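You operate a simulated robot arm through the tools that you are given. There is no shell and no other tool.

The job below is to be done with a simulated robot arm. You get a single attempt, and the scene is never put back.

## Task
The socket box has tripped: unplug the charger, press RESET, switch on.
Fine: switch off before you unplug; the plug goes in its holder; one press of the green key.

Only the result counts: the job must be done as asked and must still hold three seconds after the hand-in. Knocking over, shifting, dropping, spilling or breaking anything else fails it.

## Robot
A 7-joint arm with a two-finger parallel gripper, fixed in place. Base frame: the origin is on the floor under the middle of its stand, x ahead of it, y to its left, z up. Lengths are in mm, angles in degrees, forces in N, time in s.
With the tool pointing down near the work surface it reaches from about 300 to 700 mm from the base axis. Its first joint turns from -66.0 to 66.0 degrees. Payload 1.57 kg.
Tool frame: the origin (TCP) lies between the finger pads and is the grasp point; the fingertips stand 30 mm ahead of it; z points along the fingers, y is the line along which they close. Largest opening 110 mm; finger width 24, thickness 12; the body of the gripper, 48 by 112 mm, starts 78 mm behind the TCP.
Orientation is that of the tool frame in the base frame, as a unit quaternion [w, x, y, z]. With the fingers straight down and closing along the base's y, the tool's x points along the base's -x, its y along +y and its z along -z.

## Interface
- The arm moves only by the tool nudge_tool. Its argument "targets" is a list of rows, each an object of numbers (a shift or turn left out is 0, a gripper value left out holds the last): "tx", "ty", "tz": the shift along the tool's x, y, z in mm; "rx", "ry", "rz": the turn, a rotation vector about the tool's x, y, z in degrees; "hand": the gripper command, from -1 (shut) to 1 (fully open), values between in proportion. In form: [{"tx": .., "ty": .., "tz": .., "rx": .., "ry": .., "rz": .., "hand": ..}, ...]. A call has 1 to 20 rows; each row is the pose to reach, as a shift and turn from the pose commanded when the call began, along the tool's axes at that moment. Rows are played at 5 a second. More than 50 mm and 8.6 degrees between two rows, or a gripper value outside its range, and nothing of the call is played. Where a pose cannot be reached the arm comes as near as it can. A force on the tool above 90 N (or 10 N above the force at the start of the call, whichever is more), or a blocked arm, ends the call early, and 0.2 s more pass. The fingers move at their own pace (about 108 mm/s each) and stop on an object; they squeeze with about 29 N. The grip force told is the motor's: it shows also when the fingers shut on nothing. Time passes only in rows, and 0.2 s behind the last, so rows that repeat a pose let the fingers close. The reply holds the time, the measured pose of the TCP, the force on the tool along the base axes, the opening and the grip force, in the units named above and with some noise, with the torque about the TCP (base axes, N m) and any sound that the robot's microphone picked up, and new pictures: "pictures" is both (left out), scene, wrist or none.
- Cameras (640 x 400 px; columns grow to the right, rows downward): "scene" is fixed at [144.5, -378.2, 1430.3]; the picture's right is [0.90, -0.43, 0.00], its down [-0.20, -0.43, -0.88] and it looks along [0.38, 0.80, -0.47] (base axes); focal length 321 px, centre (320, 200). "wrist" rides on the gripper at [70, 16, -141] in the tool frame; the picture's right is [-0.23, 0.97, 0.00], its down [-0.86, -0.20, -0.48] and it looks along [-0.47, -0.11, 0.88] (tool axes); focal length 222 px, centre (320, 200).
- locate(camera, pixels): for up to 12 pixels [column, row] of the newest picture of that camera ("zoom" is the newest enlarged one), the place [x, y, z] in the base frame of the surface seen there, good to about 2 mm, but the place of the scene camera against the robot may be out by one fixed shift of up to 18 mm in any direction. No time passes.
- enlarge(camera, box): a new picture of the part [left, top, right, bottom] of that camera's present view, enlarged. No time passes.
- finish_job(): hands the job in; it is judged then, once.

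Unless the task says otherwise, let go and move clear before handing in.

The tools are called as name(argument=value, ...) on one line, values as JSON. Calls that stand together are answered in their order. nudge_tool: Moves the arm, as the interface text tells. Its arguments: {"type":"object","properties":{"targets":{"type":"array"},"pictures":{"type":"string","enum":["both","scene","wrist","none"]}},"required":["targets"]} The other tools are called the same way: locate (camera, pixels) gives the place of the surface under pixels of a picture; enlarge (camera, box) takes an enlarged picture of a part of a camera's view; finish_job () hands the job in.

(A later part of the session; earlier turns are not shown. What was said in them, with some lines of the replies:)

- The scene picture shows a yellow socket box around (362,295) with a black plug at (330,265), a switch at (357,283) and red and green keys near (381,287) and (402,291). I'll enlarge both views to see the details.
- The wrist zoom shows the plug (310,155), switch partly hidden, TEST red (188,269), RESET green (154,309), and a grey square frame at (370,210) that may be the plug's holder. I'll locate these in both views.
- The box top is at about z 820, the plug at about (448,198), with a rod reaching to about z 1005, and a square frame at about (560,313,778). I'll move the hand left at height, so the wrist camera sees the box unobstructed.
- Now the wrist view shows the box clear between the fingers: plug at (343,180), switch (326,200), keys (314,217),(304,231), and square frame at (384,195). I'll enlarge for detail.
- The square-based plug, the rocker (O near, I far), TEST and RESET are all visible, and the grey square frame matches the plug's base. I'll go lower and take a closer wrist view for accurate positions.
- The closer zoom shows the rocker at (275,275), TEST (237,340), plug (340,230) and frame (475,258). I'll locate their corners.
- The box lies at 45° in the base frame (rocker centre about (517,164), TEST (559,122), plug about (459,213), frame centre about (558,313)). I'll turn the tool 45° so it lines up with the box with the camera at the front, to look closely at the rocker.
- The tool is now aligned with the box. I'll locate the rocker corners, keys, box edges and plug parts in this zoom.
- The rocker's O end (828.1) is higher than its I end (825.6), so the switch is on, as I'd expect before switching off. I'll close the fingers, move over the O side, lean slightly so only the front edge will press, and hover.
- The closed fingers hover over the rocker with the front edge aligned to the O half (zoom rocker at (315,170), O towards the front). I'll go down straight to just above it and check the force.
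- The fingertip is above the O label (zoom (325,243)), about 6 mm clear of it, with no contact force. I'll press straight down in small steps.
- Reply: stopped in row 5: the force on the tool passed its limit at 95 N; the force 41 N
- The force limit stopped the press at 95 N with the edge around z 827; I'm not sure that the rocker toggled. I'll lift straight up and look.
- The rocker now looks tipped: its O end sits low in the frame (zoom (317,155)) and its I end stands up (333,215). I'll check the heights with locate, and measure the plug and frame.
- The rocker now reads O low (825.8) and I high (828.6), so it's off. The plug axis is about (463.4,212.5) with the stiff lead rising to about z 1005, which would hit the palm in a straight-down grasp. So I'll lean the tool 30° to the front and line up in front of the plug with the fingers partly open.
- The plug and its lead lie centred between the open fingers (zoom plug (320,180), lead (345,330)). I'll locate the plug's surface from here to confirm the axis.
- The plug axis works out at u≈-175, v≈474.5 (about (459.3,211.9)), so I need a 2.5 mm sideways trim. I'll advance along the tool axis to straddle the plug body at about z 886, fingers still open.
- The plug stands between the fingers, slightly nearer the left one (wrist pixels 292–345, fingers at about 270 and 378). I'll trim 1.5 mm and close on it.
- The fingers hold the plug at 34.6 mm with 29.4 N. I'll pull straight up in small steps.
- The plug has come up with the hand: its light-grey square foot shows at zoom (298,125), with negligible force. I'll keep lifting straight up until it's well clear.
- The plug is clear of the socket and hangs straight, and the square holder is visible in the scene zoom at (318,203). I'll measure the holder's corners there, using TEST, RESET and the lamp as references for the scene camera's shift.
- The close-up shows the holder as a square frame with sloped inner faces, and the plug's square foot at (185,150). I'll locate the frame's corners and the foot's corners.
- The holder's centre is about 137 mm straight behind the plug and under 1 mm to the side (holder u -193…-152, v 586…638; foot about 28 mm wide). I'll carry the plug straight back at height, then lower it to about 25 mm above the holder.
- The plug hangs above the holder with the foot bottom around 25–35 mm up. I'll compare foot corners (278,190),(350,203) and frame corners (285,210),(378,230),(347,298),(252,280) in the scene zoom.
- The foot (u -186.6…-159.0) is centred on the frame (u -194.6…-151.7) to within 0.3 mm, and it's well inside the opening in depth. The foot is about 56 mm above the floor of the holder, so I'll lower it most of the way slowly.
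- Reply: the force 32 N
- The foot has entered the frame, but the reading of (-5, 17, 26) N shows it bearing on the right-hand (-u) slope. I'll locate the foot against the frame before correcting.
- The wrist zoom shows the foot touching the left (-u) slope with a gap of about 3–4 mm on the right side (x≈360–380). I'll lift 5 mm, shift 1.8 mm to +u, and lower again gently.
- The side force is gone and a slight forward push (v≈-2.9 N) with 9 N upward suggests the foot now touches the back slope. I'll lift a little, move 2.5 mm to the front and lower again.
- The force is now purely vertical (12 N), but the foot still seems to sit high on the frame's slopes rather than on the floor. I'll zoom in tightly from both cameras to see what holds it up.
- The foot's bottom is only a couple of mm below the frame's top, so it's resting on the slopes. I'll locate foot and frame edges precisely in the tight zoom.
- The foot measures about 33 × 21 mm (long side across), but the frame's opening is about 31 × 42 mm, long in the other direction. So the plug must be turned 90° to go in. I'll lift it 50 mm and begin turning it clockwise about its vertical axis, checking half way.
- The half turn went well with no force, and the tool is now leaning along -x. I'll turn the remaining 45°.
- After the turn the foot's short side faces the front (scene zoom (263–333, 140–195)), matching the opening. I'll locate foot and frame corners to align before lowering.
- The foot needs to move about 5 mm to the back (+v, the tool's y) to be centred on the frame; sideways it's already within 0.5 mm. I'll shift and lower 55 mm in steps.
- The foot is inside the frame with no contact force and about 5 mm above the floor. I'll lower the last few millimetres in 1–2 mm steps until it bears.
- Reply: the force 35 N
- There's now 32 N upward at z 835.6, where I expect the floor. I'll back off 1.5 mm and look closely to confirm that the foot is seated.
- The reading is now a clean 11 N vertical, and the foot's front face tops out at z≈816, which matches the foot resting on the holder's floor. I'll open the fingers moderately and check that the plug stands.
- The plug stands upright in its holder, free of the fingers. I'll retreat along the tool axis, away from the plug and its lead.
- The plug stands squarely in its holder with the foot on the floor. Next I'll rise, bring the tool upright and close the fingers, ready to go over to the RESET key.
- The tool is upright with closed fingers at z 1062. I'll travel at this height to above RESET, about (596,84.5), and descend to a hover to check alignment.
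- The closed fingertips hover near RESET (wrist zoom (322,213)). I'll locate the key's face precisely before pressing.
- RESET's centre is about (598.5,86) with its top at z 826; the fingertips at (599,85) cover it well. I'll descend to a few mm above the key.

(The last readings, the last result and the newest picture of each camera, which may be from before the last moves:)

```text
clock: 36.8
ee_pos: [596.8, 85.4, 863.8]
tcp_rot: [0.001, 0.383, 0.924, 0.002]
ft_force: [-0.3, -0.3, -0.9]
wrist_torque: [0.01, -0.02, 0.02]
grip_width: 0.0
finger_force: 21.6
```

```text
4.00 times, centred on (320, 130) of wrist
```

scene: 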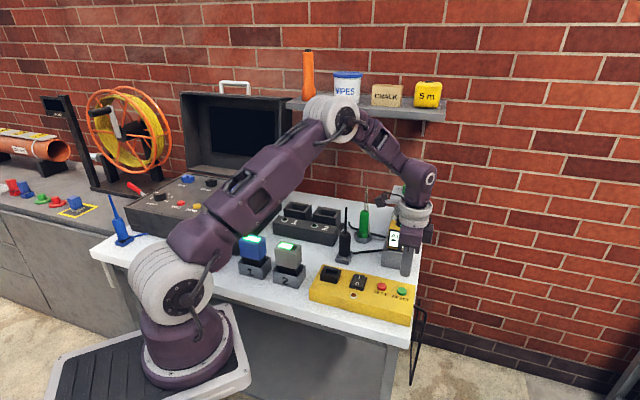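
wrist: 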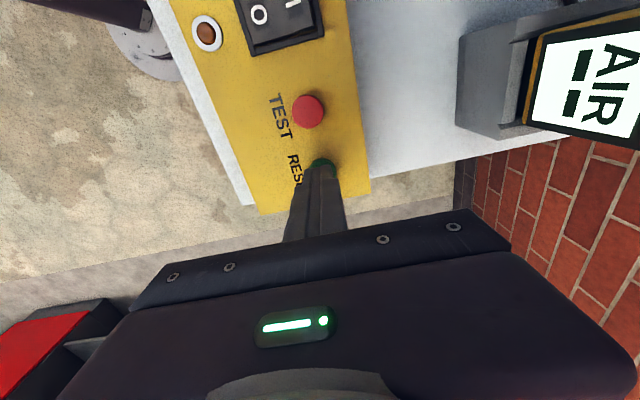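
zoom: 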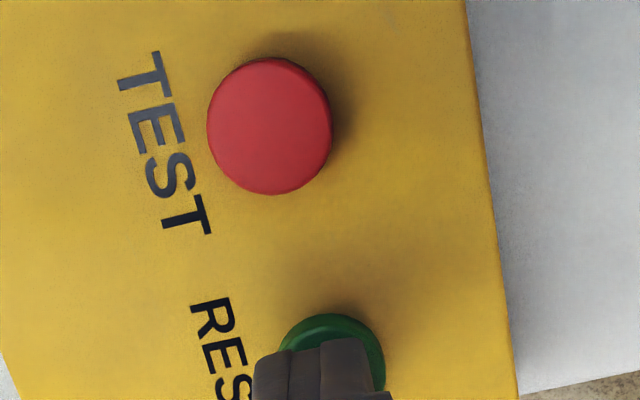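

The tip is about 8 mm above the key and 1.5 mm towards the front of its centre. I'll trim and make one steady press downward.

nudge_tool(targets=[{"ty": 1.5, "tz": 4, "hand": -1}, {"ty": 1.5, "tz": 7.5, "hand": -1}, {"ty": 1.5, "tz": 9.5, "hand": -1}, {"ty": 1.5, "tz": 11, "hand": -1}, {"ty": 1.5, "tz": 12, "hand": -1}])

enlarge(camera="scene", box=[330, 250, 430, 320])

enlarge(camera="wrist", box=[170, 0, 370, 200])

```text
clock: 38.0
ee_pos: [597.8, 86.7, 852.1]
tcp_rot: [0.002, 0.383, 0.924, 0.002]
ft_force: [1.1, 1.0, 9.4]
wrist_torque: [0.08, 0.05, 0.02]
grip_width: 0.1
finger_force: 21.3
heard: click
```

scene: 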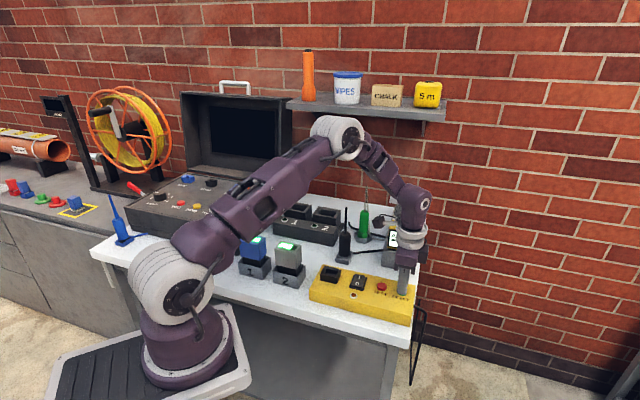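
wrist: 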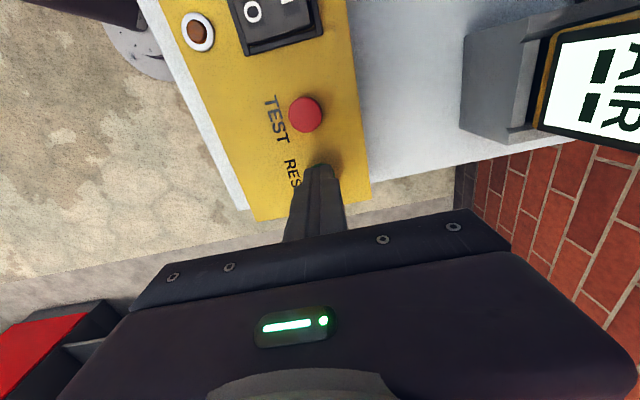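

```text
5.71 times, centred on (380, 285) of scene
```

zoom: 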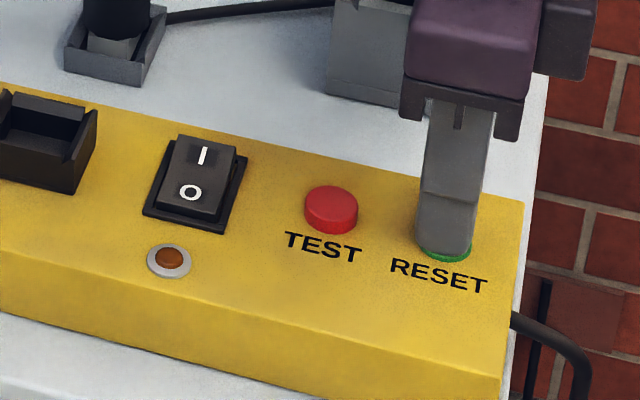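

```text
2.00 times, centred on (270, 100) of wrist
```

zoom: 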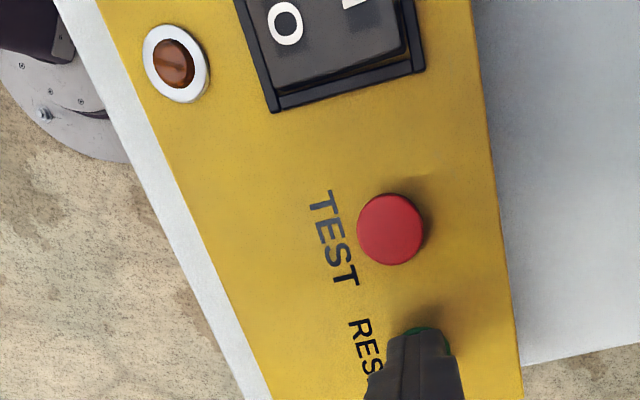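

A click was heard with 9 N on the key, so RESET has registered. I'll lift straight off in one motion.

nudge_tool(targets=[{"tz": -10, "hand": -1}, {"tz": -35, "hand": -1}, {"tz": -70, "hand": -1}, {"tz": -100, "hand": -1}, {"tz": -100, "hand": -1}])

enlarge(camera="scene", box=[330, 250, 430, 320])

enlarge(camera="wrist", box=[190, 0, 370, 180])

```text
clock: 39.2
ee_pos: [599.2, 84.4, 951.8]
tcp_rot: [0.001, 0.383, 0.924, 0.001]
ft_force: [1.3, -0.1, 0.2]
wrist_torque: [-0.03, -0.01, 0.05]
grip_width: 0.0
finger_force: 20.9
```

scene: 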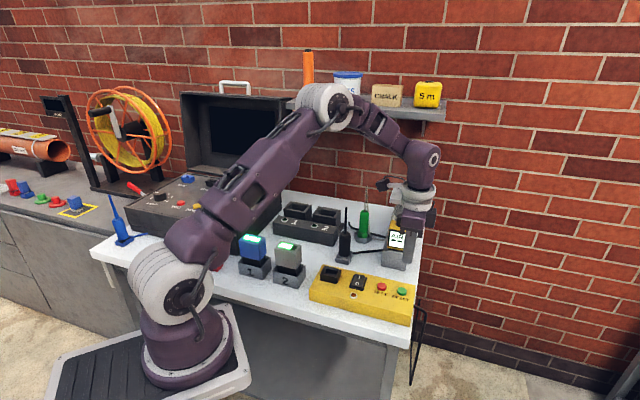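
wrist: 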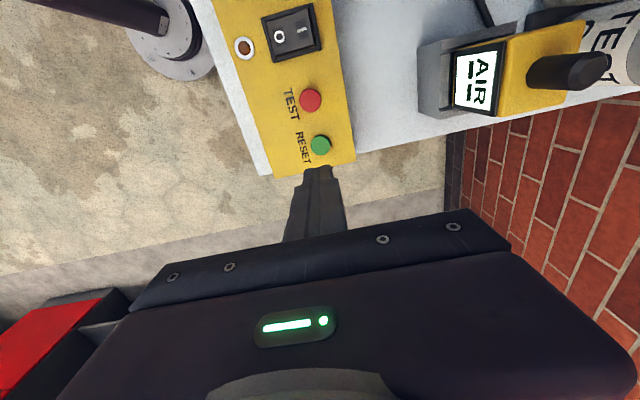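

```text
5.71 times, centred on (380, 285) of scene
```

zoom: 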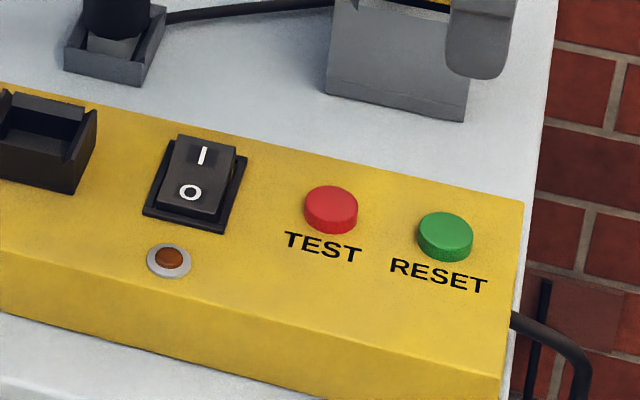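

```text
2.22 times, centred on (280, 90) of wrist
```

zoom: 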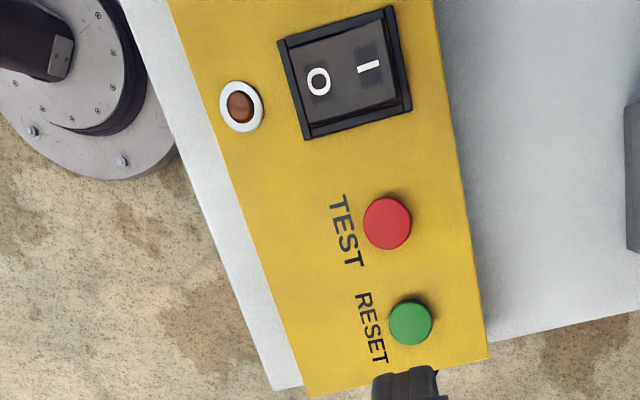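

The lamp is still dark and the rocker is at O. Now I'll move over the I half (back side), lean 12° to the back so the back edge presses, and hover.

nudge_tool(targets=[{"tx": 38, "ty": 3, "hand": -1}, {"tx": 76, "ty": 6, "hand": -1}, {"tx": 114, "ty": 8.2, "hand": -1}, {"tx": 114, "ty": 8.2, "tz": 15, "rx": 6, "hand": -1}, {"tx": 114, "ty": 8.2, "tz": 40, "rx": 12, "hand": -1}, {"tx": 114, "ty": 8.2, "tz": 70, "rx": 12, "hand": -1}, {"tx": 114, "ty": 8.2, "tz": 80, "rx": 12, "hand": -1}, {"tx": 114, "ty": 8.2, "tz": 80, "rx": 12, "hand": -1}])

enlarge(camera="scene", box=[330, 230, 410, 310])

enlarge(camera="wrist", box=[240, 70, 400, 230])

```text
clock: 41.0
ee_pos: [522.7, 173.7, 871.3]
tcp_rot: [-0.039, 0.381, 0.919, -0.095]
ft_force: [0.2, 0.2, -1.3]
wrist_torque: [0.0, 0.01, 0.02]
grip_width: 0.1
finger_force: 21.7
```

scene: 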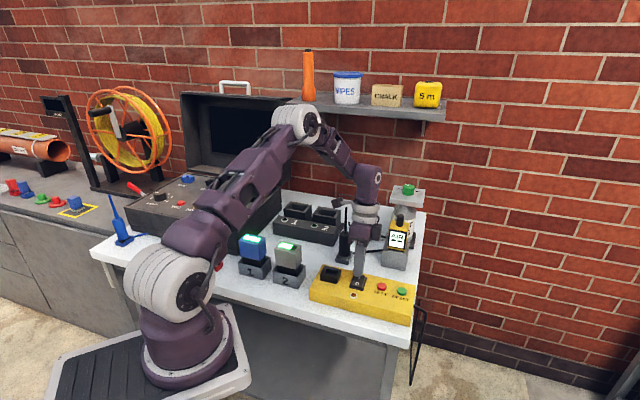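
wrist: 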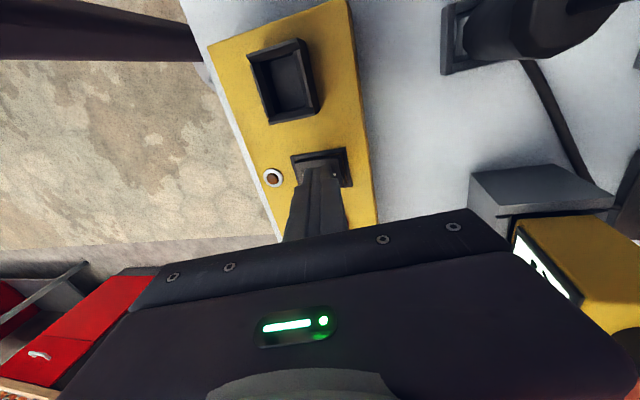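

```text
5.00 times, centred on (370, 270) of scene
```

zoom: 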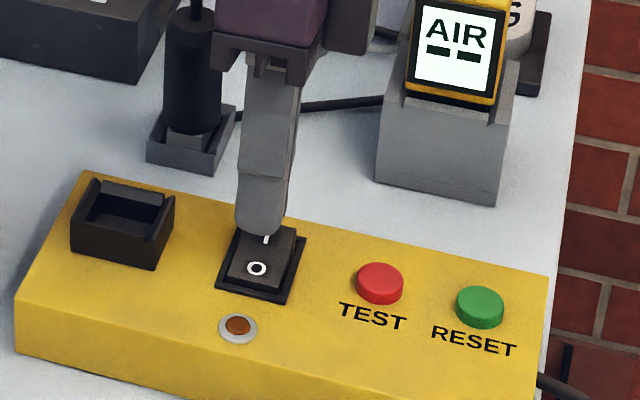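

```text
2.50 times, centred on (320, 150) of wrist
```

zoom: 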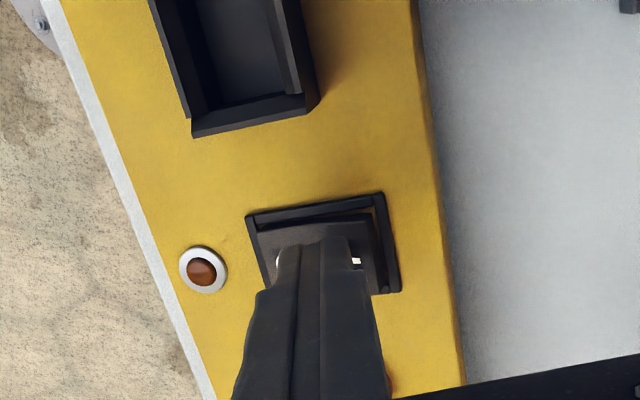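

The tip's back edge hovers at the I label (wrist zoom (350,260)). I'll shift 4 mm further back for more leverage and press down in small steps.

nudge_tool(targets=[{"tx": -2, "ty": 3.9, "tz": -0.8, "hand": -1}, {"tx": -2, "ty": 5.57, "tz": 7.0, "hand": -1}, {"tx": -2, "ty": 6.1, "tz": 9.4, "hand": -1}, {"tx": -2, "ty": 6.4, "tz": 10.9, "hand": -1}, {"tx": -2, "ty": 6.6, "tz": 11.9, "hand": -1}, {"tx": -2, "ty": 6.8, "tz": 12.8, "hand": -1}])

enlarge(camera="scene", box=[330, 230, 410, 310])

enlarge(camera="wrist", box=[240, 70, 400, 230])

```text
clock: 42.4
ee_pos: [526.7, 173.8, 859.6]
tcp_rot: [-0.039, 0.381, 0.919, -0.095]
ft_force: [-5.3, -1.1, 20.2]
wrist_torque: [0.0, 0.12, 0.03]
grip_width: 0.1
finger_force: 21.2
```

scene: 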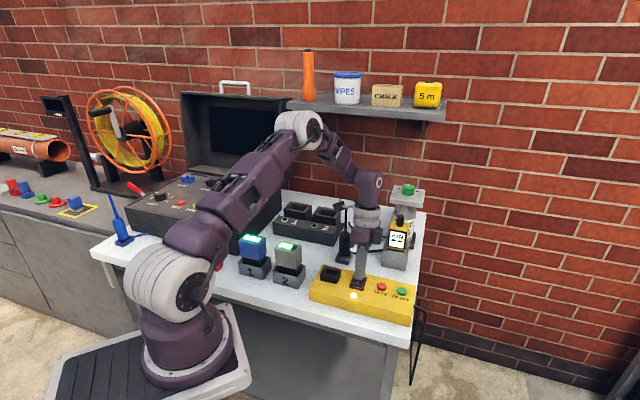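
wrist: 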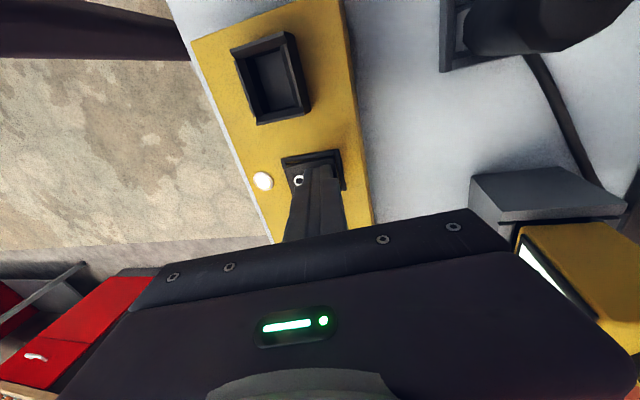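

```text
5.00 times, centred on (370, 270) of scene
```

zoom: 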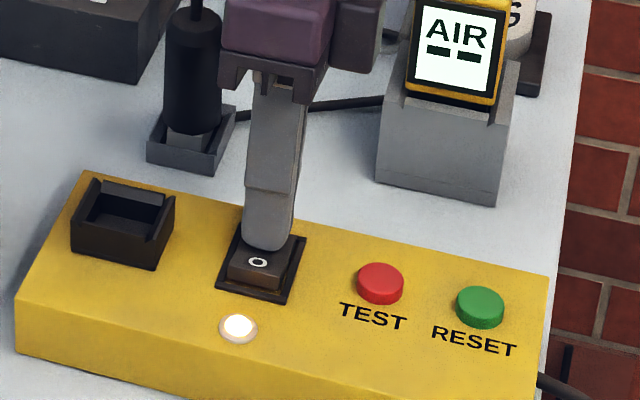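

```text
2.50 times, centred on (320, 150) of wrist
```

zoom: 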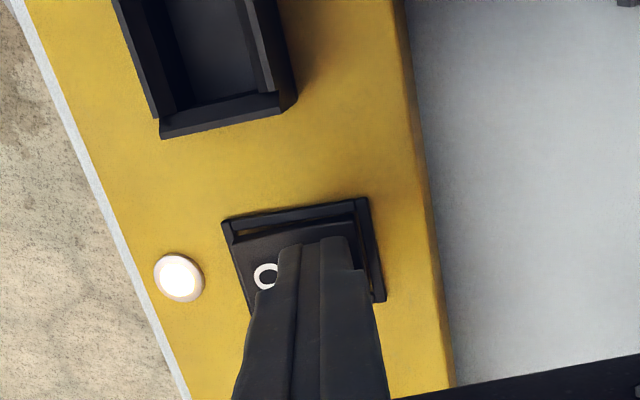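

The lamp now glows (scene zoom (238,327)) and the I side is down, so the box is live. I'll lift straight up and clear.

nudge_tool(targets=[{"ty": -2.1, "tz": -9.8, "hand": -1}, {"ty": -7.3, "tz": -34.2, "hand": -1}, {"ty": -16.6, "tz": -78.2, "hand": -1}, {"ty": -25, "tz": -117.4, "hand": -1}, {"ty": -33.3, "tz": -156.5, "hand": -1}, {"ty": -33.3, "tz": -156.5, "hand": -1}])

enlarge(camera="scene", box=[310, 200, 430, 320])

enlarge(camera="wrist", box=[220, 60, 420, 220])

```text
clock: 43.8
ee_pos: [525.3, 174.7, 1018.4]
tcp_rot: [-0.038, 0.38, 0.919, -0.095]
ft_force: [-0.4, 0.8, 0.4]
wrist_torque: [0.02, -0.01, -0.05]
grip_width: 0.0
finger_force: 21.6
```

scene: 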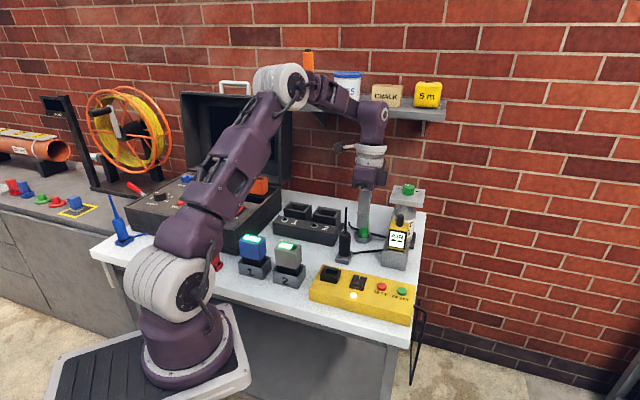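
wrist: 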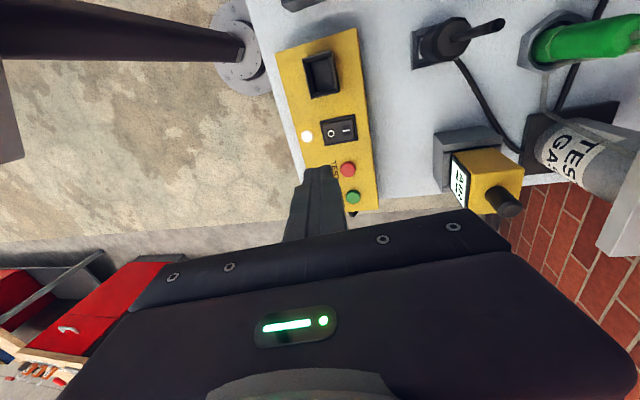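

```text
3.33 times, centred on (370, 260) of scene
```

zoom: 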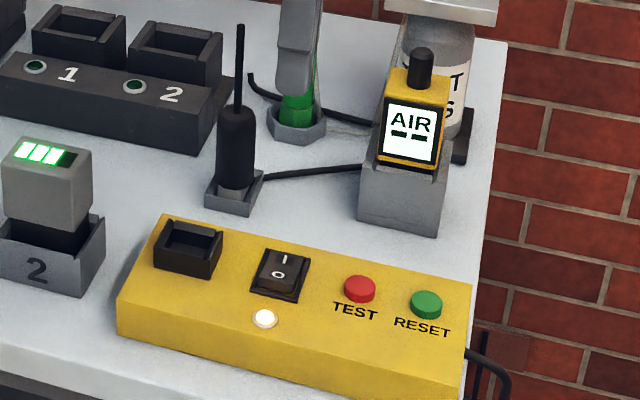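

```text
2.50 times, centred on (320, 140) of wrist
```

zoom: 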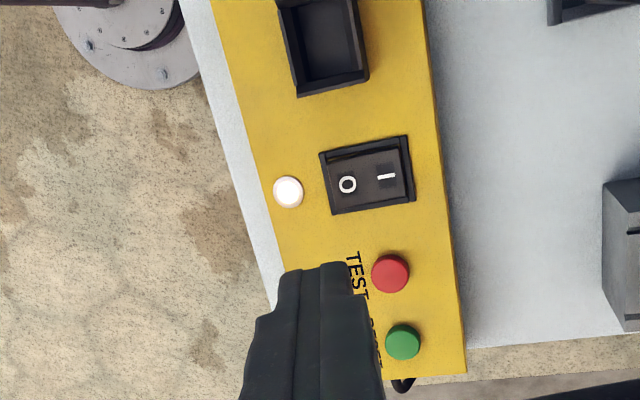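

The lamp stays lit (scene zoom (264,318)), the rocker is at I, RESET and TEST are up, and the plug stands upright in its holder (235,160). The hand is clear and nothing else has moved, so I'm handing in.

finish_job()

```text
The job is handed in.
```

The socket box is back on, the charger plug is in its holder, and the job is handed in.

- **Switched off first:** I pressed the O side of the rocker before touching the plug. The press hit the 90 N force limit, but the rocker had tipped to O.
- **Unplugged:** I pulled the plug straight up and took it to the square frame behind the box. I took this empty frame to be its holder. The plug only fits that frame turned 90°, so my first try at lowering it pressed on the frame's edges. After I turned it, it went down to the floor of the frame and stood upright by itself when I let go.
- **Reset:** I pressed the green RESET key once and heard one click.
- **Switched on:** I pressed the I side of the rocker and the lamp lit. It was still lit after I lifted the arm clear.

In the last pictures nothing else looked moved or knocked over.
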